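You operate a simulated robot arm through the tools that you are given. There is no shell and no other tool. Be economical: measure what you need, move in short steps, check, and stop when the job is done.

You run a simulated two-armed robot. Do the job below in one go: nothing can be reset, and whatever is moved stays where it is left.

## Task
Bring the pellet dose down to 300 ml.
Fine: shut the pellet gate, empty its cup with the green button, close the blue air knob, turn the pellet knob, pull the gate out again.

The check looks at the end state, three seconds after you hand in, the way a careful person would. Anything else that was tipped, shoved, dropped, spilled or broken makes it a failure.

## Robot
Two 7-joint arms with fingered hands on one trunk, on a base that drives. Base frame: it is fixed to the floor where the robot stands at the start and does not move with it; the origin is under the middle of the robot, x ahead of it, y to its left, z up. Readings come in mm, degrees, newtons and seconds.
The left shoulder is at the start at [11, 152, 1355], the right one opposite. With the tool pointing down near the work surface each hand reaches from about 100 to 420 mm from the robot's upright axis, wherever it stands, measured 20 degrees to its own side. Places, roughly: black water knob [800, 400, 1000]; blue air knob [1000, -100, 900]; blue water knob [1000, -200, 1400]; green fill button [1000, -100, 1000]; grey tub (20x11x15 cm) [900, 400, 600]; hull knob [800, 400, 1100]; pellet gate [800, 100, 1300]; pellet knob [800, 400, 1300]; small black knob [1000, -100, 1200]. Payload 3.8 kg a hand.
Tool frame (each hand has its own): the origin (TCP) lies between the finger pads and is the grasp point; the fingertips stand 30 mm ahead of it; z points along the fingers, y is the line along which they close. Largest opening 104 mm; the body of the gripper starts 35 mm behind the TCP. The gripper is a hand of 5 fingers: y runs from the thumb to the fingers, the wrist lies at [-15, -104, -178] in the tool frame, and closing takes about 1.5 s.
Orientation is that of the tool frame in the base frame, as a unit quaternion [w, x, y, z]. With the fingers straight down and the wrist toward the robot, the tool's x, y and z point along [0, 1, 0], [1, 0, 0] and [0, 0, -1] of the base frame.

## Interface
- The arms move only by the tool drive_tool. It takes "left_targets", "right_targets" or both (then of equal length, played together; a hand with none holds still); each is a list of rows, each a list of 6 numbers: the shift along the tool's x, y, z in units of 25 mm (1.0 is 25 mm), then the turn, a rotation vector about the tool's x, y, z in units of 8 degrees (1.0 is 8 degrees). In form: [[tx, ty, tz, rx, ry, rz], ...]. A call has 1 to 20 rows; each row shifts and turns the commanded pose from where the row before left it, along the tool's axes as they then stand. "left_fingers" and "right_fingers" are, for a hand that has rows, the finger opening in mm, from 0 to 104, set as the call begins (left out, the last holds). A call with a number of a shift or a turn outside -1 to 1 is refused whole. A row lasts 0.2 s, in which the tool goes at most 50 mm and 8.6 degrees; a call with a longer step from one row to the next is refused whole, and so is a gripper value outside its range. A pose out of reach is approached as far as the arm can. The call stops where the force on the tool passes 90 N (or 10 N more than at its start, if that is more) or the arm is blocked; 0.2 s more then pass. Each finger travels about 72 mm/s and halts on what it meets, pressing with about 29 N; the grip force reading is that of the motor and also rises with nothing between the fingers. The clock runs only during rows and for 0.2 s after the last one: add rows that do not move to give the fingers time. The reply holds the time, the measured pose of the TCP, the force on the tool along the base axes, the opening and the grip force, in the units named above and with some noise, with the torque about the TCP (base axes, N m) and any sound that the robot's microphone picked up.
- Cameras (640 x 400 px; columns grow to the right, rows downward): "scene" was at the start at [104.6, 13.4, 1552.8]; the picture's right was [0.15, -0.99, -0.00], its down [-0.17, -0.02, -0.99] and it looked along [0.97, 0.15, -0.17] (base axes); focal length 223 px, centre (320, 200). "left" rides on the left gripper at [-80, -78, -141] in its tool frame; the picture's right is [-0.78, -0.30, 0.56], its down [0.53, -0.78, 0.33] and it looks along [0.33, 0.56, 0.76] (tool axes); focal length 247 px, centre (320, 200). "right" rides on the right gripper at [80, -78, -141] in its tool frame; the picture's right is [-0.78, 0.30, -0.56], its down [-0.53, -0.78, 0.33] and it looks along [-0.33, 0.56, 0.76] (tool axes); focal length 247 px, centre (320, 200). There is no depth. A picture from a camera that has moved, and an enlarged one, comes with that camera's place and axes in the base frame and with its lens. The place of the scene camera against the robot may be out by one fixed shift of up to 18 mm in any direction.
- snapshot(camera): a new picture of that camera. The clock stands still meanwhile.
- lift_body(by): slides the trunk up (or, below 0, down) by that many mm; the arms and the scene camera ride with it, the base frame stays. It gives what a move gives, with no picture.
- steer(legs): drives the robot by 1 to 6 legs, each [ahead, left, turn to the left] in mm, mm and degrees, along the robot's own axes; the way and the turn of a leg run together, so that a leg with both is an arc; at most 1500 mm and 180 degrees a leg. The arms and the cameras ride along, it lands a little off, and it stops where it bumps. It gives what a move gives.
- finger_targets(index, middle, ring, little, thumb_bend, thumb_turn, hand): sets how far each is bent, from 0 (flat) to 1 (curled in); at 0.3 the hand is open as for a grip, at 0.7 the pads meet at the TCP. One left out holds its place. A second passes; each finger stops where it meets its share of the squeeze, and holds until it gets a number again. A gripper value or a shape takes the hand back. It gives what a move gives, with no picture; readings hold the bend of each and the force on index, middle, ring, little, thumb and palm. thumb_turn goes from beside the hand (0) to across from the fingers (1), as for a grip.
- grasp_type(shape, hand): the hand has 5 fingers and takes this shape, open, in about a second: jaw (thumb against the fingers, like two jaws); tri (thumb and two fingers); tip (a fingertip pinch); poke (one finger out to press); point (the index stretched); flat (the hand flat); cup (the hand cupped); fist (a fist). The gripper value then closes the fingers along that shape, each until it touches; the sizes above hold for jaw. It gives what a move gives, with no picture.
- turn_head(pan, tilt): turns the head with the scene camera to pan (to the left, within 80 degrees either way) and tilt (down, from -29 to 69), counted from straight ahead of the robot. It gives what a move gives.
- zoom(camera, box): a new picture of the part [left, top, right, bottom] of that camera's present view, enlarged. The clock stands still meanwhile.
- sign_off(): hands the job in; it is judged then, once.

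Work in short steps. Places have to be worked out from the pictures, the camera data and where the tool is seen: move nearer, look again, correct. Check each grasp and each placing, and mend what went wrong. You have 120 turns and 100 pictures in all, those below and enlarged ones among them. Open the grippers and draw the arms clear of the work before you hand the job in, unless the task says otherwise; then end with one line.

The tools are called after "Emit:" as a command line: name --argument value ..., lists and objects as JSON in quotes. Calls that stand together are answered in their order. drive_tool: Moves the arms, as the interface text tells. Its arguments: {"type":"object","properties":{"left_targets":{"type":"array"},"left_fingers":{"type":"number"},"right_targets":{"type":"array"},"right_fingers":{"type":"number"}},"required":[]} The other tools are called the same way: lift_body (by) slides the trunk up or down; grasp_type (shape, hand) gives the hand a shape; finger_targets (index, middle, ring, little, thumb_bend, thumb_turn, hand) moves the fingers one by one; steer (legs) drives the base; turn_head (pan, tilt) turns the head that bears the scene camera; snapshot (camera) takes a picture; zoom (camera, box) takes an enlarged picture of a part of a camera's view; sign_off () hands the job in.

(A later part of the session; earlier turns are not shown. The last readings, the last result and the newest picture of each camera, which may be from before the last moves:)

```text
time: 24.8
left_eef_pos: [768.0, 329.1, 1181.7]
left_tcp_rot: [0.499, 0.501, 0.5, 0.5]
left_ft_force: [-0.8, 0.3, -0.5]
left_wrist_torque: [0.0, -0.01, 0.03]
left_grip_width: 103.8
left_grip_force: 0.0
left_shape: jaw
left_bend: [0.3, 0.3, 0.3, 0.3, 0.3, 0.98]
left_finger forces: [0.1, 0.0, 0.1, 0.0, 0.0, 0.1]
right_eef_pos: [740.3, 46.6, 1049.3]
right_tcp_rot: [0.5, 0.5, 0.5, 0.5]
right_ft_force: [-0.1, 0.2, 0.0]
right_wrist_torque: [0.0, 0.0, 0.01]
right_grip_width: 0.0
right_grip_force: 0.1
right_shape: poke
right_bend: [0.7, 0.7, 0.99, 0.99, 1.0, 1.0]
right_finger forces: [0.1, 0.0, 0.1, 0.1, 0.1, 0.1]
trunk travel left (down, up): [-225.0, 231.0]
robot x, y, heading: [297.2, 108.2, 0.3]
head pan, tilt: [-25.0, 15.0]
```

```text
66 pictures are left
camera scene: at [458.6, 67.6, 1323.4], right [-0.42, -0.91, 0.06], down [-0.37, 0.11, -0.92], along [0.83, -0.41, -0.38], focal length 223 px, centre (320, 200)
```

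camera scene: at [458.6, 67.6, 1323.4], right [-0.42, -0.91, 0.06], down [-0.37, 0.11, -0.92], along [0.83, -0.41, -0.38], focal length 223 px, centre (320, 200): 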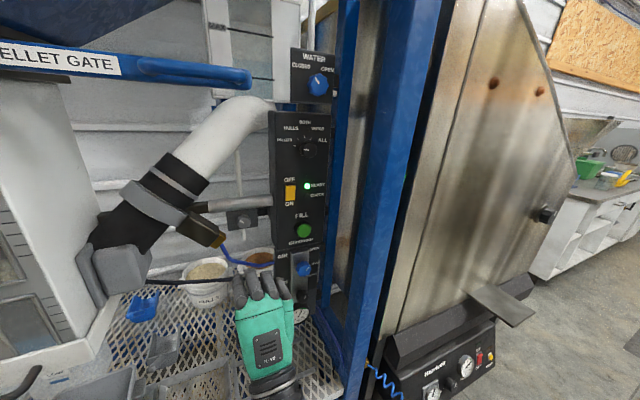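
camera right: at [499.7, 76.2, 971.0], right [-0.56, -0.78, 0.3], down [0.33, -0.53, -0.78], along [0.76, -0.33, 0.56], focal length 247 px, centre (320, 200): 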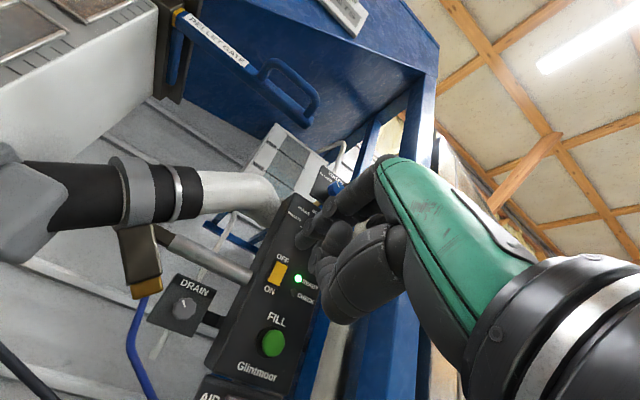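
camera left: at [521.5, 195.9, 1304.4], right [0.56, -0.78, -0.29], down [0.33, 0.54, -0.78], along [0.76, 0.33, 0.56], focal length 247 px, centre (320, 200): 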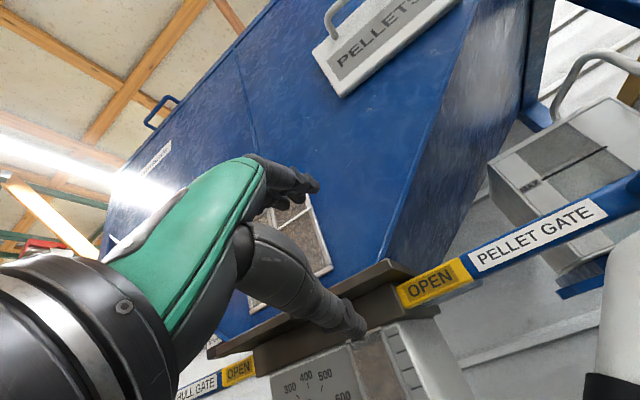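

The base is ~10–20 cm from a yellow pedal on the floor, so I go no further ahead here. Bringing the poking hand toward the panel, yawed 20° right so the wrist stays clear of the post.

Emit:
drive_tool --right_targets '[[-0.9, -0.4, 0, 0, -0.5, 0], [-0.9, -0.4, 0, 0, -0.5, 0], [-0.9, -0.4, 0, 0, -0.5, 0], [-0.9, -0.4, 0, 0, -0.5, 0], [-0.9, -0.4, 0, 0, -0.5, 0], [-0.5, 0, 1, 0, 0, 0], [-0.5, 0, 1, 0, 0, 0], [0, 0, 1, 0, 0, 0], [0, 0, 1, 0, 0, 0]]'

Emit:
snapshot --camera "scene"

Emit:
snapshot --camera "right"

```text
time: 26.8
left_eef_pos: [768.2, 328.1, 1182.3]
left_tcp_rot: [0.5, 0.5, 0.501, 0.5]
left_ft_force: [-0.1, 0.2, -0.1]
left_wrist_torque: [-0.01, 0.02, -0.03]
left_grip_width: 103.7
left_grip_force: 0.1
left_shape: jaw
left_bend: [0.3, 0.3, 0.3, 0.3, 0.3, 0.98]
left_finger forces: [0.0, 0.0, 0.0, 0.0, 0.0, 0.0]
right_eef_pos: [810.1, -121.2, 999.4]
right_tcp_rot: [0.579, 0.58, 0.406, 0.406]
right_ft_force: [-0.1, 0.2, 0.0]
right_wrist_torque: [0.02, 0.01, 0.01]
right_grip_width: 0.0
right_grip_force: 0.1
right_shape: poke
right_bend: [0.7, 0.7, 0.99, 0.99, 1.0, 1.0]
right_finger forces: [0.1, 0.0, 0.0, 0.0, 0.0, 0.0]
trunk travel left (down, up): [-225.0, 231.0]
robot x, y, heading: [297.8, 108.2, -0.1]
head pan, tilt: [-25.0, 15.0]
```

```text
65 pictures are left
camera scene: at [459.2, 67.4, 1323.3], right [-0.42, -0.91, 0.06], down [-0.37, 0.11, -0.92], along [0.83, -0.41, -0.38], focal length 223 px, centre (320, 200)
```

scene: 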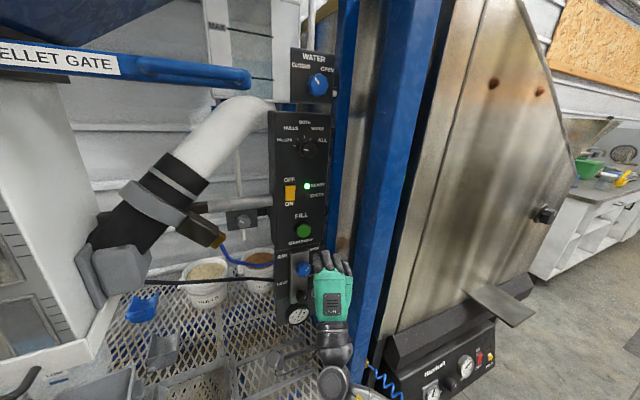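

```text
64 pictures are left
camera right: at [704.9, 0.8, 921.3], right [-0.79, -0.54, 0.3], down [0.13, -0.62, -0.78], along [0.6, -0.57, 0.55], focal length 247 px, centre (320, 200)
```

right: 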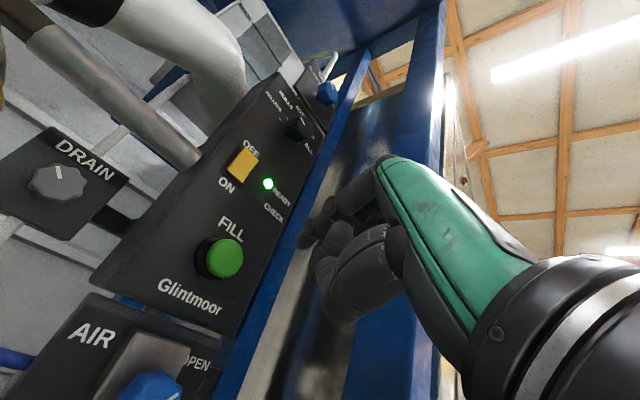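

The fingertip is near tool offset [12, 1, 25]; the button's at about [980, -145, 995]. Aligning and closing most of the gap.

Emit:
drive_tool --right_targets '[[0.3, -0.05, 0.9, 0, 0, 0], [0.3, -0.05, 0.9, 0, 0, 0], [0.3, -0.05, 0.9, 0, 0, 0], [0, 0, 0.7, 0, 0, 0]]'

Emit:
snapshot --camera "right"

Emit:
zoom --camera "scene" --box '[240, 180, 400, 300]'

```text
time: 27.8
left_eef_pos: [766.8, 327.5, 1182.0]
left_tcp_rot: [0.499, 0.499, 0.501, 0.501]
left_ft_force: [-0.1, 0.5, -0.4]
left_wrist_torque: [-0.01, -0.01, 0.01]
left_grip_width: 103.5
left_grip_force: 0.0
left_shape: jaw
left_bend: [0.3, 0.3, 0.3, 0.3, 0.3, 0.98]
left_finger forces: [0.1, 0.0, 0.1, 0.1, 0.0, 0.0]
right_eef_pos: [899.2, -131.3, 994.2]
right_tcp_rot: [0.579, 0.579, 0.406, 0.405]
right_ft_force: [0.5, 0.2, -0.7]
right_wrist_torque: [-0.01, 0.02, -0.03]
right_grip_width: 0.0
right_grip_force: 0.1
right_shape: poke
right_bend: [0.7, 0.7, 0.99, 0.99, 1.0, 1.0]
right_finger forces: [0.0, 0.0, 0.1, 0.0, 0.0, 0.0]
trunk travel left (down, up): [-225.0, 231.0]
robot x, y, heading: [297.4, 107.7, 0.1]
head pan, tilt: [-25.0, 15.0]
```

```text
63 pictures are left
camera right: at [794.0, -7.3, 916.7], right [-0.79, -0.54, 0.3], down [0.13, -0.62, -0.78], along [0.6, -0.57, 0.55], focal length 247 px, centre (320, 200)
```

right: 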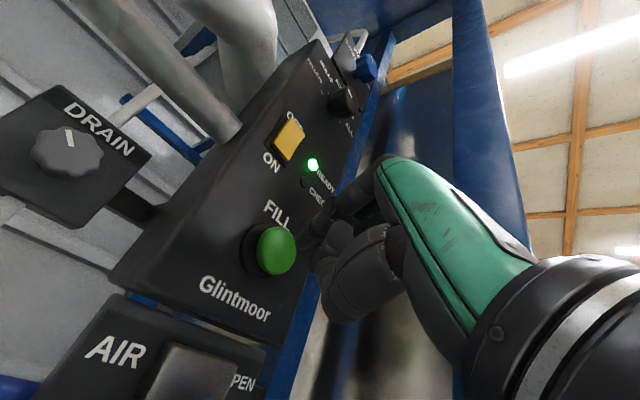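

```text
3.33 times, centred on (320, 240) of scene
camera zoom: at [459.1, 67.5, 1323.4], right [-0.42, -0.91, 0.06], down [-0.37, 0.11, -0.92], along [0.83, -0.41, -0.38], focal length 744 px, centre (320, 67)
```

zoom: 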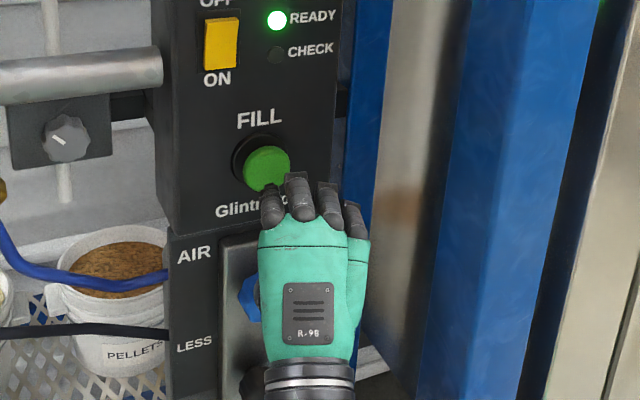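

The button face triangulates to about [948, -129, 988], ~20 mm ahead of the tip. Small alignment, then press in.

Emit:
drive_tool --right_targets '[[0.25, -0.2, 0.3, 0, 0, 0], [0, 0, 0.3, 0, 0, 0], [0, 0, 0.2, 0, 0, 0], [0, 0, 0.2, 0, 0, 0]]'

Emit:
snapshot --camera "right"

```text
time: 28.8
left_eef_pos: [766.3, 328.6, 1182.3]
left_tcp_rot: [0.5, 0.5, 0.5, 0.5]
left_ft_force: [0.3, 0.0, -1.0]
left_wrist_torque: [0.0, 0.04, -0.01]
left_grip_width: 103.6
left_grip_force: 0.0
left_shape: jaw
left_bend: [0.3, 0.3, 0.3, 0.3, 0.3, 0.98]
left_finger forces: [0.1, 0.0, 0.1, 0.0, 0.1, 0.1]
right_eef_pos: [924.0, -132.5, 990.6]
right_tcp_rot: [0.579, 0.579, 0.406, 0.406]
right_ft_force: [-1.1, 0.0, 0.1]
right_wrist_torque: [0.02, -0.03, 0.04]
right_grip_width: 0.0
right_grip_force: 0.1
right_shape: poke
right_bend: [0.7, 0.7, 0.99, 0.99, 1.0, 1.0]
right_finger forces: [0.8, 0.0, 0.1, 0.1, 0.0, 0.0]
trunk travel left (down, up): [-225.0, 231.0]
robot x, y, heading: [298.3, 107.7, 0.1]
head pan, tilt: [-25.0, 15.0]
```

```text
61 pictures are left
camera right: at [818.5, -9.8, 912.9], right [-0.79, -0.54, 0.3], down [0.13, -0.62, -0.78], along [0.6, -0.57, 0.56], focal length 247 px, centre (320, 200)
```

right: 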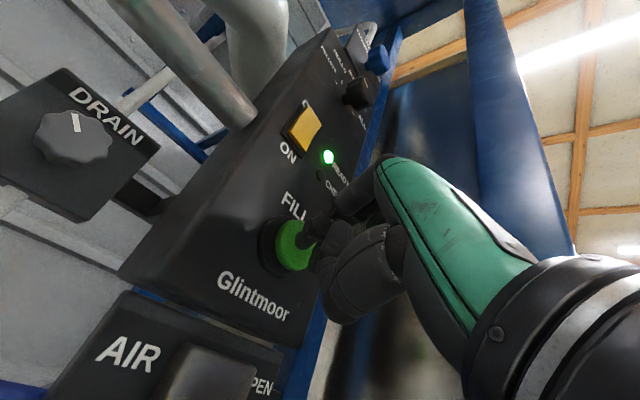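

The index is on the button (0.8 N). Pressing in by ~12 mm more.

Emit:
drive_tool --right_targets '[[0, 0, 0.15, 0, 0, 0], [0, 0, 0.15, 0, 0, 0], [0, 0, 0.15, 0, 0, 0], [0, 0, 0, 0, 0, 0]]'

Emit:
zoom --camera "right" --box '[200, 100, 400, 300]'

```text
time: 29.8
left_eef_pos: [764.1, 329.5, 1183.5]
left_tcp_rot: [0.5, 0.499, 0.5, 0.501]
left_ft_force: [-0.8, 0.5, -0.3]
left_wrist_torque: [-0.02, 0.0, -0.03]
left_grip_width: 103.6
left_grip_force: 0.1
left_shape: jaw
left_bend: [0.3, 0.3, 0.3, 0.3, 0.3, 0.98]
left_finger forces: [0.0, 0.1, 0.1, 0.1, 0.0, 0.0]
right_eef_pos: [933.5, -134.9, 992.5]
right_tcp_rot: [0.579, 0.578, 0.406, 0.407]
right_ft_force: [-11.1, 3.7, 1.2]
right_wrist_torque: [0.0, -0.04, 0.15]
right_grip_width: 0.1
right_grip_force: 0.1
right_shape: poke
right_bend: [0.7, 0.7, 0.99, 0.99, 1.0, 1.0]
right_finger forces: [11.4, 0.1, 0.0, 0.1, 0.0, 0.0]
trunk travel left (down, up): [-225.0, 231.0]
robot x, y, heading: [295.1, 107.6, -0.1]
head pan, tilt: [-25.0, 15.0]
```

```text
2.00 times, centred on (300, 200) of right
camera zoom: at [826.8, -12.1, 914.5], right [-0.79, -0.54, 0.29], down [0.13, -0.62, -0.78], along [0.6, -0.57, 0.56], focal length 494 px, centre (360, 200)
```

zoom: 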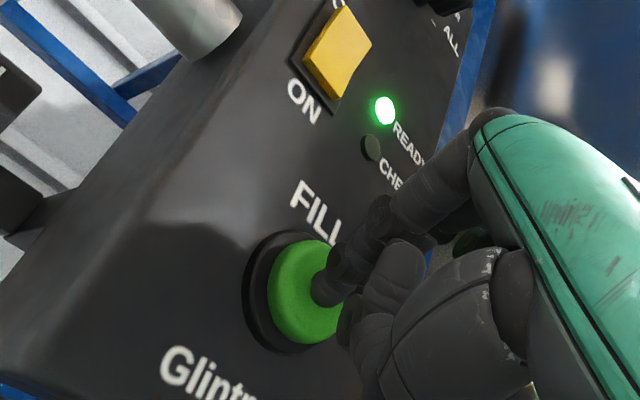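

11 N on the button, no sound yet; pressing a bit further.

Emit:
drive_tool --right_targets '[[0, 0, 0.15, 0, 0, 0], [0, 0, 0.15, 0, 0, 0], [0, 0, 0.1, 0, 0, 0], [0, 0, 0, 0, 0, 0], [0, 0, 0, 0, 0, 0]]'

Emit:
snapshot --camera "scene"

```text
time: 31.0
left_eef_pos: [762.8, 327.3, 1184.0]
left_tcp_rot: [0.502, 0.498, 0.499, 0.501]
left_ft_force: [0.1, 0.2, 0.4]
left_wrist_torque: [0.02, 0.05, 0.0]
left_grip_width: 103.7
left_grip_force: 0.0
left_shape: jaw
left_bend: [0.3, 0.3, 0.3, 0.3, 0.3, 0.98]
left_finger forces: [0.0, 0.0, 0.0, 0.0, 0.0, 0.1]
right_eef_pos: [940.8, -139.2, 994.6]
right_tcp_rot: [0.58, 0.578, 0.404, 0.407]
right_ft_force: [-26.0, 1.9, 5.1]
right_wrist_torque: [-0.03, 0.18, -0.09]
right_grip_width: 0.0
right_grip_force: 0.0
right_shape: poke
right_bend: [0.7, 0.7, 0.99, 0.99, 1.0, 1.0]
right_finger forces: [19.4, 7.1, 0.1, 0.0, 0.0, 0.0]
trunk travel left (down, up): [-225.0, 231.0]
robot x, y, heading: [299.0, 108.7, -0.1]
head pan, tilt: [-25.0, 15.0]
```

```text
59 pictures are left
camera scene: at [452.5, 68.0, 1324.2], right [-0.42, -0.91, 0.06], down [-0.36, 0.11, -0.93], along [0.83, -0.41, -0.38], focal length 223 px, centre (320, 200)
```

scene: 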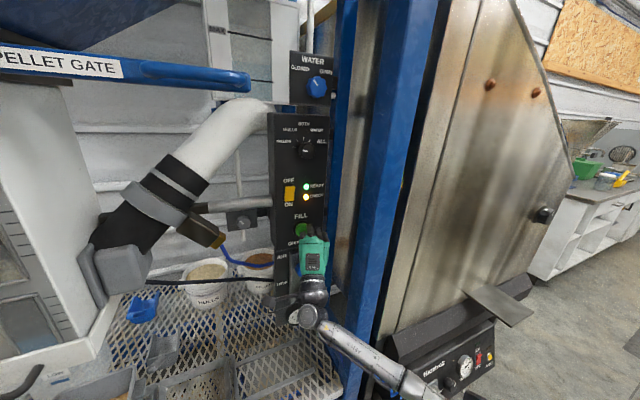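

A CHECK light came on; looking closer at the lights and the tub before releasing.

Emit:
zoom --camera "scene" --box '[260, 120, 360, 240]'

Emit:
zoom --camera "scene" --box '[0, 220, 300, 400]'

```text
3.33 times, centred on (310, 180) of scene
camera zoom: at [452.5, 68.0, 1324.2], right [-0.42, -0.91, 0.06], down [-0.36, 0.11, -0.93], along [0.83, -0.41, -0.38], focal length 744 px, centre (353, 267)
```

zoom: 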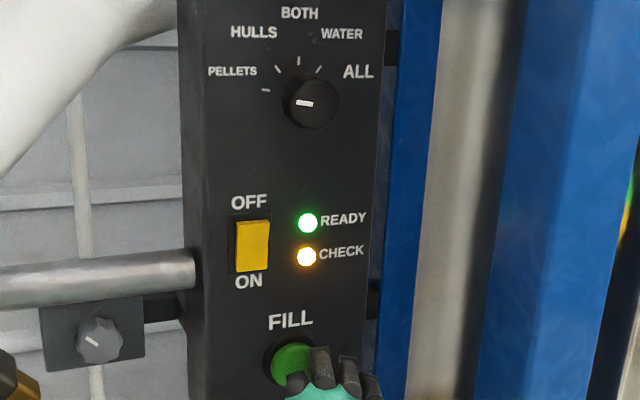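

```text
2.13 times, centred on (150, 310) of scene
camera zoom: at [452.5, 68.0, 1324.2], right [-0.42, -0.91, 0.06], down [-0.36, 0.11, -0.93], along [0.83, -0.41, -0.38], focal length 476 px, centre (683, -35)
```

zoom: 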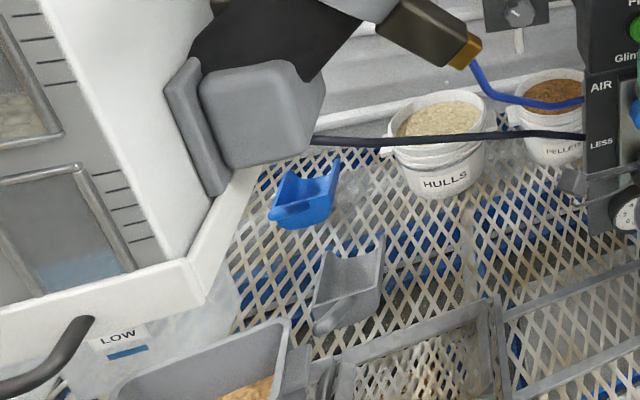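

Pellets have dropped into the tub: the emptying worked. Backing off the button and looking at the air knob and the dose window.

Emit:
drive_tool --right_targets '[[0, 0, -0.8, 0, 0, 0], [0, 0, -1, 0, 0, 0], [0, 0, -1, 0, 0, 0], [0, 0, -1, 0, 0, 0], [0.5, 0.8, -1, 0, 0, 0], [0.5, 0.8, -1, 0, 0, 0], [0.5, 0.8, -1, 0, 0, 0]]'

Emit:
zoom --camera "scene" --box '[260, 230, 360, 340]'

Emit:
turn_head --pan 15 --tilt 20

Emit:
snapshot --camera "scene"

```text
time: 32.6
left_eef_pos: [766.8, 328.8, 1180.9]
left_tcp_rot: [0.501, 0.499, 0.5, 0.5]
left_ft_force: [-0.2, 0.1, -0.4]
left_wrist_torque: [-0.01, -0.02, -0.01]
left_grip_width: 103.9
left_grip_force: 0.0
left_shape: jaw
left_bend: [0.3, 0.3, 0.3, 0.3, 0.3, 0.98]
left_finger forces: [0.0, 0.0, 0.0, 0.0, 0.0, 0.0]
right_eef_pos: [795.8, -46.4, 1049.1]
right_tcp_rot: [0.579, 0.579, 0.405, 0.405]
right_ft_force: [-0.8, 0.5, -0.3]
right_wrist_torque: [0.04, 0.02, 0.0]
right_grip_width: 0.4
right_grip_force: 0.2
right_shape: poke
right_bend: [0.7, 0.7, 0.99, 0.99, 1.0, 1.0]
right_finger forces: [0.1, 0.0, 0.0, 0.0, 0.0, 0.0]
trunk travel left (down, up): [-225.0, 231.0]
robot x, y, heading: [296.5, 109.8, 0.1]
head pan, tilt: [-25.0, 15.0]
```

```text
3.64 times, centred on (310, 285) of scene
camera zoom: at [457.9, 68.1, 1323.6], right [-0.42, -0.91, 0.06], down [-0.37, 0.11, -0.92], along [0.83, -0.41, -0.38], focal length 812 px, centre (356, -109)
```

zoom: 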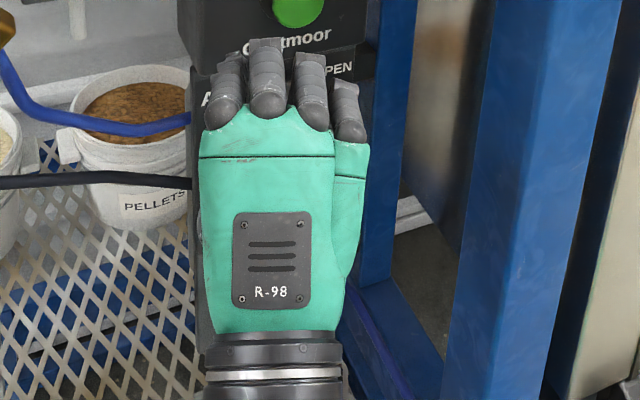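

```text
time: 33.7
left_eef_pos: [767.2, 327.6, 1182.8]
left_tcp_rot: [0.501, 0.5, 0.5, 0.5]
left_ft_force: [0.3, 0.7, -0.2]
left_wrist_torque: [-0.02, 0.01, -0.02]
left_grip_width: 103.8
left_grip_force: 0.0
left_shape: jaw
left_bend: [0.3, 0.3, 0.3, 0.3, 0.3, 0.98]
left_finger forces: [0.0, 0.1, 0.0, 0.1, 0.0, 0.0]
right_eef_pos: [797.5, -47.4, 1048.3]
right_tcp_rot: [0.58, 0.579, 0.405, 0.406]
right_ft_force: [-0.5, 0.6, -0.9]
right_wrist_torque: [-0.03, 0.01, -0.02]
right_grip_width: 0.0
right_grip_force: 0.0
right_shape: poke
right_bend: [0.7, 0.7, 0.99, 0.99, 1.0, 1.0]
right_finger forces: [0.1, 0.0, 0.1, 0.0, 0.1, 0.0]
trunk travel left (down, up): [-225.0, 231.0]
robot x, y, heading: [298.8, 105.8, -0.3]
head pan, tilt: [15.0, 20.0]
```

```text
55 pictures are left
camera scene: at [462.6, 131.2, 1314.7], right [0.26, -0.97, -0.04], down [-0.46, -0.09, -0.88], along [0.85, 0.24, -0.47], focal length 223 px, centre (320, 200)
```

scene: 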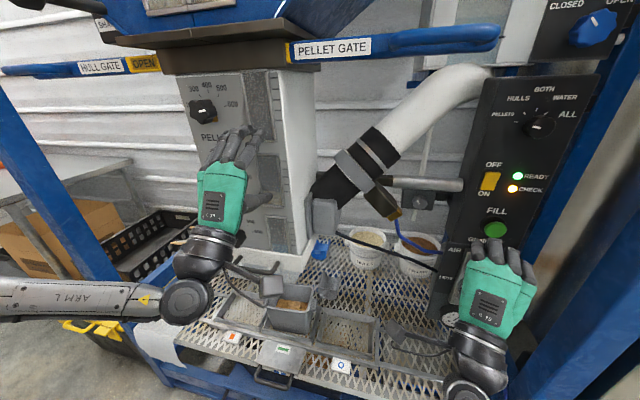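

Zooming on the pellet knob and window.

Emit:
zoom --camera "scene" --box '[170, 60, 320, 160]'

```text
4.00 times, centred on (245, 110) of scene
camera zoom: at [462.6, 131.2, 1314.7], right [0.26, -0.97, -0.04], down [-0.46, -0.09, -0.88], along [0.85, 0.24, -0.47], focal length 893 px, centre (620, 560)
```

zoom: 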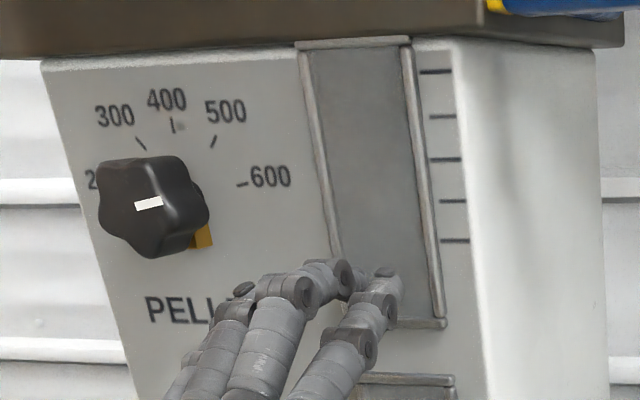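

Pellet window is empty, the knob appears to stand at 600. Now moving the right hand aside so that I can see the air knob.

Emit:
drive_tool --right_targets '[[0.6, -0.5, -1, 0, 0, 0], [0.6, -0.5, -1, 0, 0, 0], [0.6, -1, -1, 0, 0, 0], [0.6, -1, 0, 0, 0, 0], [0.6, -1, 0, 0, 0, 0], [0, -1, 0, 0, 0, 0]]' --right_fingers 104

Emit:
grasp_type --shape "jaw" --hand "right"

Emit:
turn_head --pan -20 --tilt 25

Emit:
snapshot --camera "scene"

Emit:
snapshot --camera "right"

```text
time: 35.1
left_eef_pos: [767.2, 327.6, 1181.9]
left_tcp_rot: [0.5, 0.5, 0.5, 0.5]
left_ft_force: [-0.2, -0.2, 0.6]
left_wrist_torque: [-0.01, 0.04, 0.02]
left_grip_width: 103.5
left_grip_force: 0.0
left_shape: jaw
left_bend: [0.3, 0.3, 0.3, 0.3, 0.3, 0.98]
left_finger forces: [0.1, 0.0, 0.0, 0.0, 0.0, 0.1]
right_eef_pos: [751.3, 51.4, 924.1]
right_tcp_rot: [0.579, 0.579, 0.406, 0.406]
right_ft_force: [-0.9, 0.2, -0.6]
right_wrist_torque: [0.0, -0.01, 0.01]
right_grip_width: 0.0
right_grip_force: 0.0
right_shape: poke
right_bend: [0.7, 0.7, 0.99, 0.99, 1.0, 1.0]
right_finger forces: [0.0, 0.0, 0.1, 0.1, 0.0, 0.0]
trunk travel left (down, up): [-225.0, 231.0]
robot x, y, heading: [295.8, 102.5, 0.1]
head pan, tilt: [15.0, 20.0]
```

```text
time: 36.0
left_eef_pos: [766.8, 328.3, 1181.2]
left_tcp_rot: [0.5, 0.499, 0.5, 0.5]
left_ft_force: [0.6, -0.2, -0.1]
left_wrist_torque: [0.01, 0.02, 0.02]
left_grip_width: 103.5
left_grip_force: 0.0
left_shape: jaw
left_bend: [0.3, 0.3, 0.3, 0.3, 0.3, 0.98]
left_finger forces: [0.0, 0.1, 0.0, 0.0, 0.0, 0.0]
right_eef_pos: [751.2, 51.0, 924.5]
right_tcp_rot: [0.579, 0.579, 0.406, 0.406]
right_ft_force: [0.1, 0.2, 0.2]
right_wrist_torque: [0.04, -0.01, 0.02]
right_grip_width: 104.0
right_grip_force: 0.1
right_shape: jaw
right_bend: [0.3, 0.3, 0.3, 0.3, 0.3, 0.98]
right_finger forces: [0.1, 0.0, 0.1, 0.0, 0.1, 0.1]
trunk travel left (down, up): [-225.0, 231.0]
robot x, y, heading: [297.8, 104.1, 0.1]
head pan, tilt: [15.0, 20.0]
```

```text
time: 37.0
left_eef_pos: [766.9, 327.8, 1182.0]
left_tcp_rot: [0.499, 0.499, 0.501, 0.501]
left_ft_force: [0.4, 1.0, -0.4]
left_wrist_torque: [-0.01, 0.03, 0.02]
left_grip_width: 103.5
left_grip_force: 0.1
left_shape: jaw
left_bend: [0.3, 0.3, 0.3, 0.3, 0.3, 0.98]
left_finger forces: [0.0, 0.0, 0.0, 0.1, 0.0, 0.0]
right_eef_pos: [752.4, 51.6, 924.1]
right_tcp_rot: [0.579, 0.579, 0.406, 0.406]
right_ft_force: [-0.4, 0.3, 0.0]
right_wrist_torque: [0.01, 0.01, -0.01]
right_grip_width: 103.6
right_grip_force: 0.0
right_shape: jaw
right_bend: [0.3, 0.3, 0.3, 0.3, 0.3, 0.98]
right_finger forces: [0.0, 0.0, 0.1, 0.1, 0.0, 0.0]
trunk travel left (down, up): [-225.0, 231.0]
robot x, y, heading: [296.5, 106.6, 0.1]
head pan, tilt: [-20.0, 25.0]
```

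```text
53 pictures are left
camera scene: at [458.2, 75.7, 1307.1], right [-0.34, -0.94, 0.05], down [-0.52, 0.14, -0.84], along [0.78, -0.31, -0.54], focal length 223 px, centre (320, 200)
```

scene: 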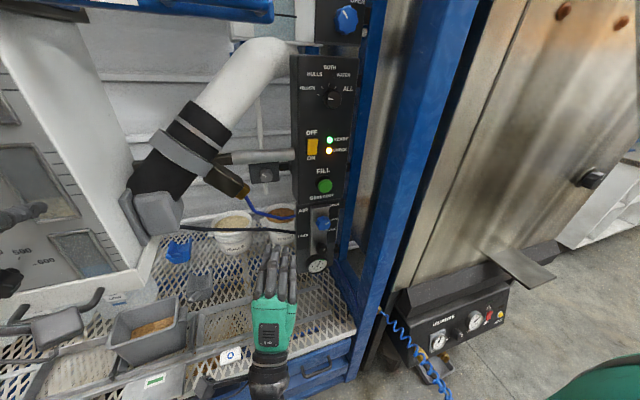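

```text
52 pictures are left
camera right: at [645.0, 174.1, 845.9], right [-0.79, -0.54, 0.3], down [0.13, -0.62, -0.78], along [0.6, -0.57, 0.56], focal length 247 px, centre (320, 200)
```

right: 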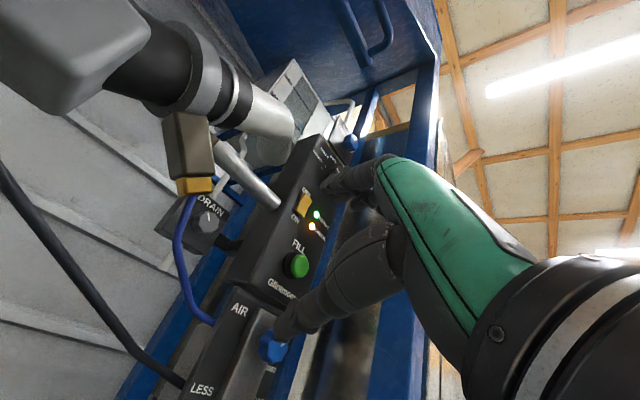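

Emit:
zoom --camera "scene" --box '[290, 180, 355, 280]'

Emit:
zoom --camera "right" --box '[180, 270, 320, 400]'

```text
4.00 times, centred on (322, 230) of scene
camera zoom: at [458.2, 75.7, 1307.1], right [-0.34, -0.94, 0.05], down [-0.52, 0.14, -0.84], along [0.78, -0.31, -0.54], focal length 893 px, centre (310, 80)
```

zoom: 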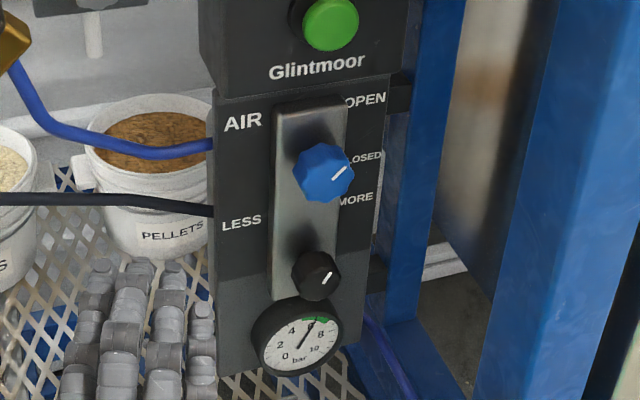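

```text
3.08 times, centred on (250, 335) of right
camera zoom: at [645.0, 174.1, 845.9], right [-0.79, -0.54, 0.3], down [0.13, -0.62, -0.78], along [0.6, -0.57, 0.56], focal length 760 px, centre (535, -215)
```

zoom: 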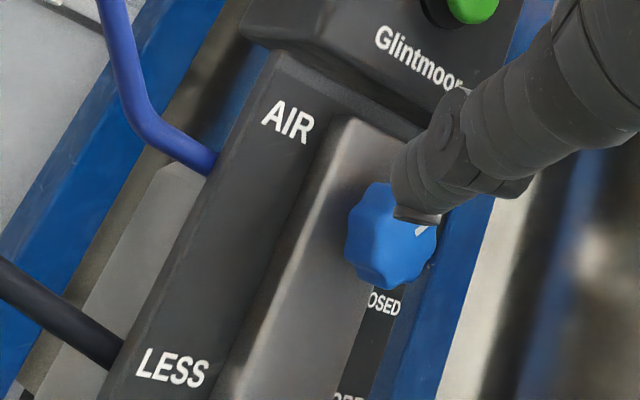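

The air knob (pointer at OPEN, +45°) sits at about [945, -128, 865]; CLOSED lies at −45°, so it takes a quarter turn clockwise. Approaching it with the open hand.

Emit:
drive_tool --right_targets '[[-0.7, -0.37, 0, 0, 0, 0], [-0.7, -0.37, 0, 0, 0, 0], [-0.7, -0.37, 0.4, 0, 0, 0], [-0.7, -0.37, 0.8, 0, 0, 0], [-0.7, -0.37, 0.9, 0, 0, 0], [-0.6, -0.37, 0.9, 0, 0, 0], [0, 0, 0.9, 0, 0, 0]]'

Emit:
snapshot --camera "right"

Emit:
zoom --camera "scene" --box '[260, 180, 400, 300]'

```text
time: 38.6
left_eef_pos: [767.5, 328.3, 1181.4]
left_tcp_rot: [0.499, 0.5, 0.5, 0.501]
left_ft_force: [0.9, -0.1, 0.3]
left_wrist_torque: [0.0, 0.0, 0.01]
left_grip_width: 103.9
left_grip_force: 0.1
left_shape: jaw
left_bend: [0.3, 0.3, 0.3, 0.3, 0.3, 0.98]
left_finger forces: [0.0, 0.0, 0.1, 0.1, 0.0, 0.0]
right_eef_pos: [814.1, -79.9, 869.7]
right_tcp_rot: [0.579, 0.58, 0.406, 0.405]
right_ft_force: [-0.4, -0.3, -0.6]
right_wrist_torque: [-0.03, 0.03, 0.03]
right_grip_width: 104.0
right_grip_force: 0.0
right_shape: jaw
right_bend: [0.3, 0.3, 0.3, 0.3, 0.3, 0.98]
right_finger forces: [0.0, 0.1, 0.0, 0.1, 0.0, 0.0]
trunk travel left (down, up): [-225.0, 231.0]
robot x, y, heading: [294.7, 104.2, 0.2]
head pan, tilt: [-20.0, 25.0]
```

```text
49 pictures are left
camera right: at [707.0, 43.9, 793.0], right [-0.79, -0.54, 0.3], down [0.13, -0.62, -0.78], along [0.6, -0.57, 0.55], focal length 247 px, centre (320, 200)
```

right: 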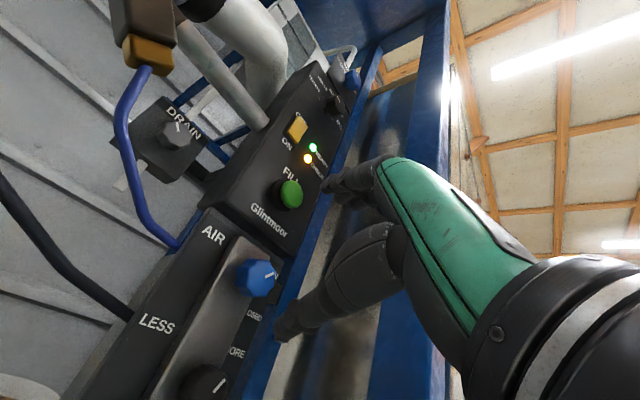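

```text
3.33 times, centred on (330, 240) of scene
camera zoom: at [458.7, 75.7, 1307.0], right [-0.34, -0.94, 0.05], down [-0.52, 0.14, -0.84], along [0.78, -0.31, -0.54], focal length 744 px, centre (287, 67)
```

zoom: 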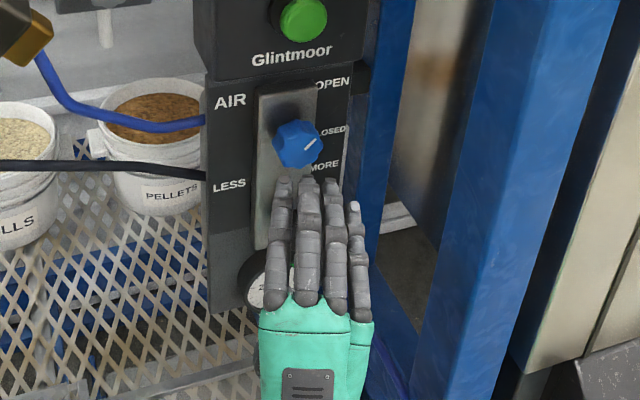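

Knob front triangulates to about [932, -130, 857]. Moving in to straddle it, and checking before closing.

Emit:
drive_tool --right_targets '[[-0.11, -0.17, 0.9, 0, 0, 0], [-0.11, -0.17, 0.9, 0, 0, 0], [-0.11, -0.18, 0.9, 0, 0, 0], [0, 0, 0.9, 0, 0, 0], [0, 0, 0.7, 0, 0, 0]]'

Emit:
snapshot --camera "right"

Emit:
zoom --camera "scene" --box '[280, 190, 380, 270]'

```text
time: 39.8
left_eef_pos: [767.2, 327.9, 1180.9]
left_tcp_rot: [0.499, 0.499, 0.501, 0.501]
left_ft_force: [-0.8, -0.4, -0.4]
left_wrist_torque: [0.01, 0.0, 0.01]
left_grip_width: 103.6
left_grip_force: 0.0
left_shape: jaw
left_bend: [0.3, 0.3, 0.3, 0.3, 0.3, 0.98]
left_finger forces: [0.0, 0.1, 0.0, 0.0, 0.0, 0.0]
right_eef_pos: [906.1, -124.2, 855.8]
right_tcp_rot: [0.578, 0.579, 0.406, 0.406]
right_ft_force: [-0.1, -0.7, 0.5]
right_wrist_torque: [0.01, -0.01, -0.02]
right_grip_width: 104.1
right_grip_force: 0.2
right_shape: jaw
right_bend: [0.3, 0.3, 0.3, 0.3, 0.3, 0.98]
right_finger forces: [0.0, 0.1, 0.0, 0.0, 0.0, 0.0]
trunk travel left (down, up): [-225.0, 231.0]
robot x, y, heading: [294.9, 107.3, -0.2]
head pan, tilt: [-20.0, 25.0]
```

```text
47 pictures are left
camera right: at [800.6, -1.5, 778.3], right [-0.79, -0.54, 0.3], down [0.13, -0.62, -0.78], along [0.6, -0.57, 0.55], focal length 247 px, centre (320, 200)
```

right: 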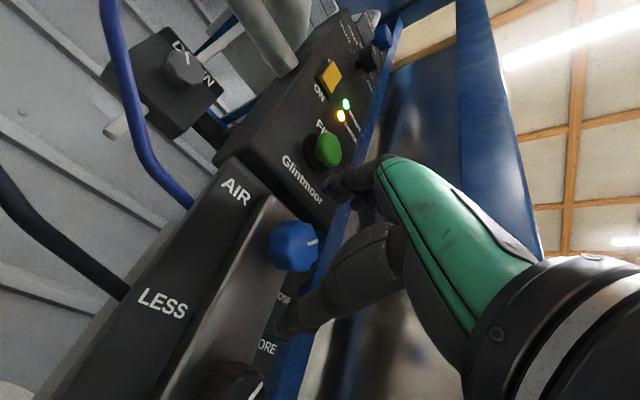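

```text
5.00 times, centred on (330, 230) of scene
camera zoom: at [458.5, 75.6, 1307.1], right [-0.34, -0.94, 0.05], down [-0.52, 0.14, -0.84], along [0.78, -0.31, -0.54], focal length 1116 px, centre (270, 50)
```

zoom: 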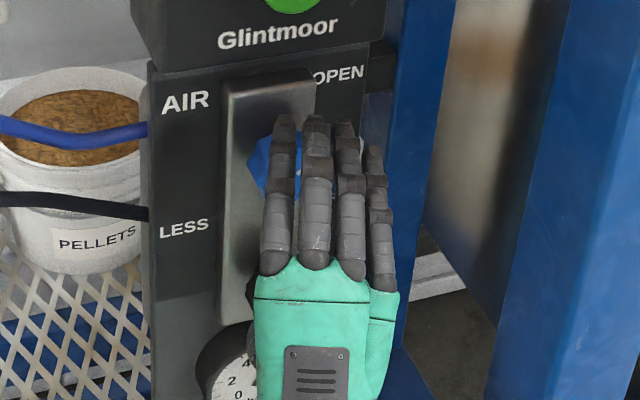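

Moving the last 28 mm and closing on the knob.

Emit:
drive_tool --right_targets '[[0.05, 0.06, 0.5, 0, 0, 0], [0.05, 0.06, 0.5, 0, 0, 0], [0, 0, 0.1, 0, 0, 0]]'

Emit:
drive_tool --right_targets '[[0, 0, 0, 0, 0, 0], [0, 0, 0, 0, 0, 0], [0, 0, 0, 0, 0, 0], [0, 0, 0, 0, 0, 0], [0, 0, 0, 0, 0, 0], [0, 0, 0, 0, 0, 0], [0, 0, 0, 0, 0, 0], [0, 0, 0, 0, 0, 0]]' --right_fingers 0

Emit:
snapshot --camera "right"

Emit:
zoom --camera "scene" --box '[280, 190, 380, 270]'

```text
time: 40.6
left_eef_pos: [766.8, 328.1, 1182.7]
left_tcp_rot: [0.5, 0.5, 0.5, 0.5]
left_ft_force: [0.6, -0.7, -1.5]
left_wrist_torque: [0.0, 0.0, 0.01]
left_grip_width: 103.6
left_grip_force: 0.0
left_shape: jaw
left_bend: [0.3, 0.3, 0.3, 0.3, 0.3, 0.98]
left_finger forces: [0.0, 0.0, 0.1, 0.0, 0.0, 0.0]
right_eef_pos: [934.3, -131.9, 858.3]
right_tcp_rot: [0.578, 0.579, 0.407, 0.406]
right_ft_force: [-0.2, 0.1, -0.3]
right_wrist_torque: [-0.01, 0.02, 0.0]
right_grip_width: 104.0
right_grip_force: 0.1
right_shape: jaw
right_bend: [0.3, 0.3, 0.3, 0.3, 0.3, 0.98]
right_finger forces: [0.0, 0.1, 0.0, 0.1, 0.0, 0.0]
trunk travel left (down, up): [-225.0, 231.0]
robot x, y, heading: [300.7, 108.8, 0.1]
head pan, tilt: [-20.0, 25.0]
```

```text
time: 42.4
left_eef_pos: [767.8, 327.9, 1181.1]
left_tcp_rot: [0.499, 0.499, 0.501, 0.5]
left_ft_force: [-0.6, 0.0, 0.1]
left_wrist_torque: [-0.03, 0.01, -0.03]
left_grip_width: 103.8
left_grip_force: 0.1
left_shape: jaw
left_bend: [0.3, 0.3, 0.3, 0.3, 0.3, 0.98]
left_finger forces: [0.0, 0.0, 0.0, 0.0, 0.0, 0.0]
right_eef_pos: [933.8, -130.9, 857.7]
right_tcp_rot: [0.578, 0.58, 0.407, 0.405]
right_ft_force: [-0.4, 1.1, -4.5]
right_wrist_torque: [0.04, 0.09, 0.04]
right_grip_width: 39.4
right_grip_force: 29.0
right_shape: jaw
right_bend: [0.74, 0.48, 0.51, 0.48, 0.74, 1.0]
right_finger forces: [13.9, 8.0, 0.0, 0.0, 26.2, 0.0]
trunk travel left (down, up): [-225.0, 231.0]
robot x, y, heading: [298.9, 107.6, 0.0]
head pan, tilt: [-20.0, 25.0]
```

```text
45 pictures are left
camera right: at [829.4, -8.8, 780.8], right [-0.79, -0.54, 0.3], down [0.13, -0.62, -0.78], along [0.6, -0.57, 0.55], focal length 247 px, centre (320, 200)
```

right: 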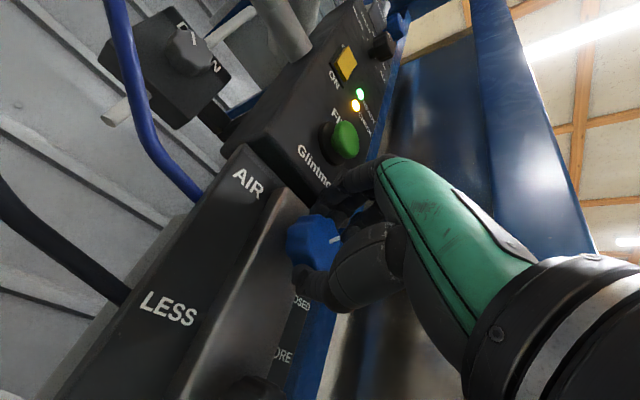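

```text
5.00 times, centred on (330, 230) of scene
camera zoom: at [458.7, 75.5, 1307.0], right [-0.34, -0.94, 0.05], down [-0.52, 0.14, -0.84], along [0.78, -0.31, -0.54], focal length 1116 px, centre (270, 50)
```

zoom: 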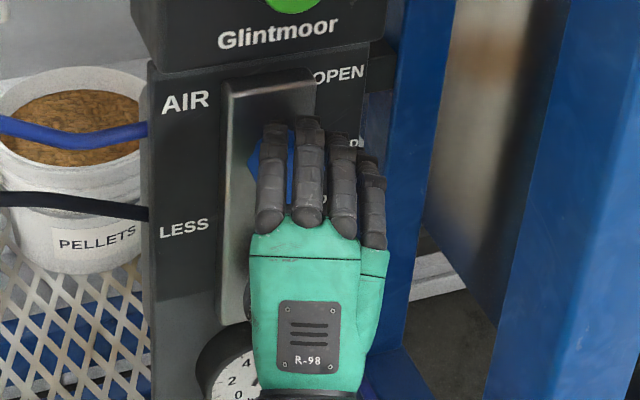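

The knob lies under index/middle, so the hand is ~10 mm too far right. Opening, shifting left, regripping.

Emit:
drive_tool --right_targets '[[0, 0, 0, 0, 0, 0], [0, 0, 0, 0, 0, 0], [0, 0, 0, 0, 0, 0], [0, 0, 0, 0, 0, 0], [0, 0, 0, 0, 0, 0], [0.4, 0, 0.1, 0, 0, 0]]' --right_fingers 90

Emit:
drive_tool --right_targets '[[0, 0, 0, 0, 0, 0], [0, 0, 0, 0, 0, 0], [0, 0, 0, 0, 0, 0], [0, 0, 0, 0, 0, 0], [0, 0, 0, 0, 0, 0], [0, 0, 0, 0, 0, 0], [0, 0, 0, 0, 0, 0], [0, 0, 0, 0, 0, 0]]' --right_fingers 0

Emit:
zoom --camera "right" --box '[240, 140, 440, 320]'

```text
time: 43.8
left_eef_pos: [767.5, 327.9, 1181.9]
left_tcp_rot: [0.5, 0.499, 0.501, 0.5]
left_ft_force: [0.7, -0.5, 0.7]
left_wrist_torque: [-0.01, -0.01, -0.02]
left_grip_width: 103.8
left_grip_force: 0.1
left_shape: jaw
left_bend: [0.3, 0.3, 0.3, 0.3, 0.3, 0.98]
left_finger forces: [0.1, 0.0, 0.0, 0.1, 0.1, 0.0]
right_eef_pos: [938.9, -122.5, 857.7]
right_tcp_rot: [0.578, 0.579, 0.407, 0.406]
right_ft_force: [0.7, 0.4, 0.5]
right_wrist_torque: [-0.01, -0.04, -0.02]
right_grip_width: 89.8
right_grip_force: 0.1
right_shape: jaw
right_bend: [0.28, 0.33, 0.31, 0.32, 0.42, 0.98]
right_finger forces: [0.0, 0.1, 0.0, 0.0, 0.0, 0.1]
trunk travel left (down, up): [-225.0, 231.0]
robot x, y, heading: [299.8, 106.9, 0.2]
head pan, tilt: [-20.0, 25.0]
```

```text
time: 45.6
left_eef_pos: [767.2, 328.1, 1181.3]
left_tcp_rot: [0.5, 0.5, 0.5, 0.5]
left_ft_force: [-0.4, 0.8, 0.3]
left_wrist_torque: [0.01, -0.01, -0.02]
left_grip_width: 103.8
left_grip_force: 0.1
left_shape: jaw
left_bend: [0.3, 0.3, 0.3, 0.3, 0.3, 0.98]
left_finger forces: [0.1, 0.1, 0.1, 0.0, 0.0, 0.1]
right_eef_pos: [938.8, -122.4, 857.8]
right_tcp_rot: [0.578, 0.58, 0.407, 0.405]
right_ft_force: [-0.5, 1.4, -2.3]
right_wrist_torque: [0.02, 0.15, 0.03]
right_grip_width: 36.3
right_grip_force: 28.9
right_shape: jaw
right_bend: [0.74, 0.46, 0.47, 0.48, 0.75, 1.0]
right_finger forces: [12.1, 7.7, 3.6, 0.0, 24.1, 0.1]
trunk travel left (down, up): [-225.0, 231.0]
robot x, y, heading: [297.6, 110.9, 0.5]
head pan, tilt: [-20.0, 25.0]
```

```text
2.22 times, centred on (340, 230) of right
camera zoom: at [834.1, 0.0, 780.4], right [-0.79, -0.54, 0.3], down [0.13, -0.62, -0.78], along [0.6, -0.57, 0.56], focal length 549 px, centre (276, 133)
```

zoom: 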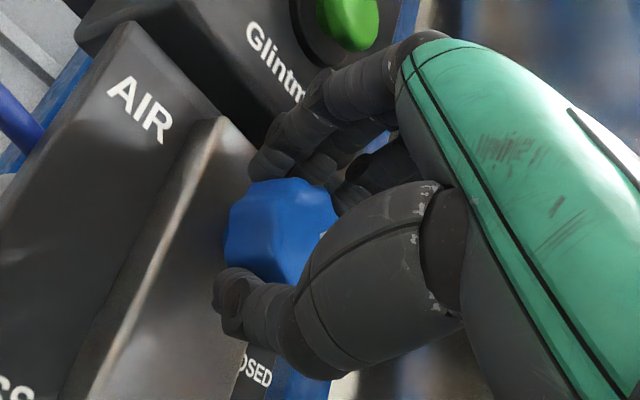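

Solid grip: thumb below, fingers above. Turning clockwise about the knob's axis (base x), first ~45°.

Emit:
drive_tool --right_targets '[[0, 0, 0, 0.32, 0, 0.88], [0, 0, 0, 0.32, 0, 0.88], [0, 0, 0, 0.32, 0, 0.88], [0, 0, 0, 0.32, 0, 0.88], [0, 0, 0, 0.32, 0, 0.88], [0, 0, 0, 0.32, 0, 0.88]]'

Emit:
snapshot --camera "right"

Emit:
zoom --camera "scene" --box '[280, 190, 380, 270]'

```text
time: 47.0
left_eef_pos: [764.9, 328.7, 1183.5]
left_tcp_rot: [0.502, 0.499, 0.499, 0.5]
left_ft_force: [0.4, -0.6, 0.3]
left_wrist_torque: [-0.01, 0.04, 0.01]
left_grip_width: 103.5
left_grip_force: 0.0
left_shape: jaw
left_bend: [0.3, 0.3, 0.3, 0.3, 0.3, 0.98]
left_finger forces: [0.0, 0.1, 0.0, 0.0, 0.1, 0.0]
right_eef_pos: [940.2, -125.1, 863.6]
right_tcp_rot: [0.315, 0.756, 0.218, 0.531]
right_ft_force: [4.8, -2.1, 20.7]
right_wrist_torque: [-0.39, -0.39, 0.08]
right_grip_width: 39.9
right_grip_force: 28.5
right_shape: jaw
right_bend: [0.73, 0.43, 0.45, 0.48, 0.78, 0.98]
right_finger forces: [21.3, 12.1, 3.3, 0.0, 23.5, 0.1]
trunk travel left (down, up): [-225.0, 231.0]
robot x, y, heading: [299.9, 106.2, -0.0]
head pan, tilt: [-20.0, 25.0]
```

```text
42 pictures are left
camera right: at [832.9, 17.4, 895.6], right [-0.79, -0.59, -0.18], down [0.14, 0.11, -0.98], along [0.6, -0.8, -0.01], focal length 247 px, centre (320, 200)
```

right: 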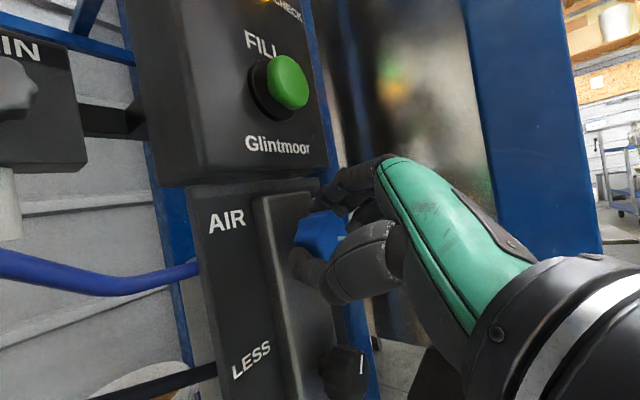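

```text
5.00 times, centred on (330, 230) of scene
camera zoom: at [455.9, 76.2, 1307.6], right [-0.34, -0.94, 0.05], down [-0.52, 0.14, -0.84], along [0.78, -0.31, -0.54], focal length 1116 px, centre (270, 50)
```

zoom: 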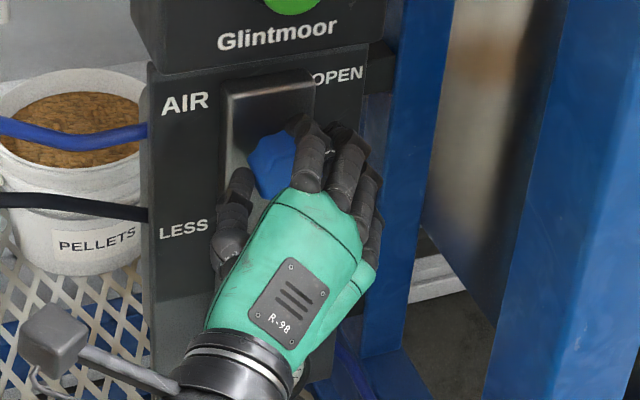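

Turning well (torque reading small, grip held). Another ~45°, with a slight upward correction to unload the 20 N.

Emit:
drive_tool --right_targets '[[0.14, 0.14, 0, 0.32, 0, 0.88], [0, 0, 0, 0.32, 0, 0.88], [0, 0, 0, 0.32, 0, 0.88], [0, 0, 0, 0.32, 0, 0.88], [0, 0, 0, 0.32, 0, 0.88], [0, 0, 0, 0.32, 0, 0.88]]'

Emit:
zoom --camera "scene" --box '[280, 190, 380, 270]'

Emit:
snapshot --camera "right"

```text
time: 48.4
left_eef_pos: [762.9, 326.1, 1184.0]
left_tcp_rot: [0.501, 0.499, 0.499, 0.501]
left_ft_force: [0.0, 0.0, -1.2]
left_wrist_torque: [0.01, 0.02, -0.05]
left_grip_width: 103.7
left_grip_force: 0.0
left_shape: jaw
left_bend: [0.3, 0.3, 0.3, 0.3, 0.3, 0.98]
left_finger forces: [0.0, 0.1, 0.0, 0.1, 0.0, 0.0]
right_eef_pos: [939.3, -127.0, 872.0]
right_tcp_rot: [0.005, 0.815, 0.001, 0.579]
right_ft_force: [-3.4, -18.2, 30.6]
right_wrist_torque: [-1.17, -0.75, -0.82]
right_grip_width: 42.7
right_grip_force: 28.3
right_shape: jaw
right_bend: [0.73, 0.41, 0.44, 0.48, 0.79, 0.99]
right_finger forces: [28.7, 13.3, 3.3, 0.0, 20.1, 0.0]
trunk travel left (down, up): [-225.0, 231.0]
robot x, y, heading: [298.4, 103.0, -0.0]
head pan, tilt: [-20.0, 25.0]
```

```text
5.00 times, centred on (330, 230) of scene
camera zoom: at [453.0, 74.0, 1308.0], right [-0.34, -0.94, 0.05], down [-0.52, 0.15, -0.84], along [0.79, -0.31, -0.54], focal length 1116 px, centre (270, 50)
```

zoom: 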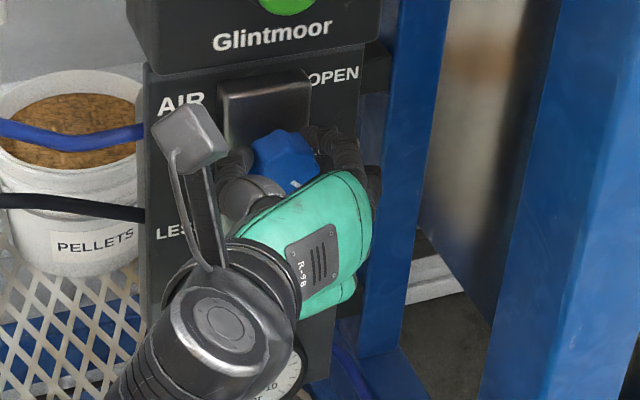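

```text
39 pictures are left
camera right: at [831.8, -48.4, 993.8], right [-0.78, -0.3, -0.55], down [0.14, 0.77, -0.62], along [0.61, -0.56, -0.56], focal length 247 px, centre (320, 200)
```

right: 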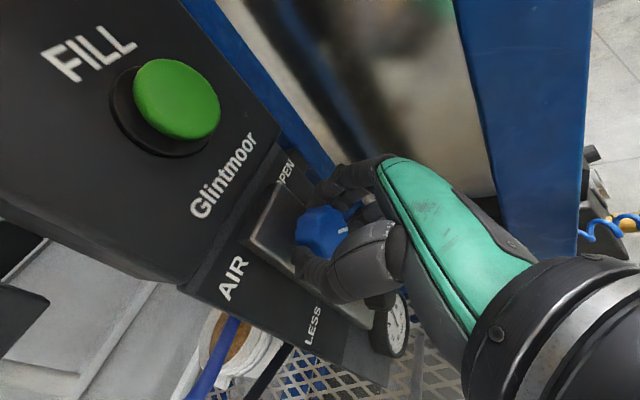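

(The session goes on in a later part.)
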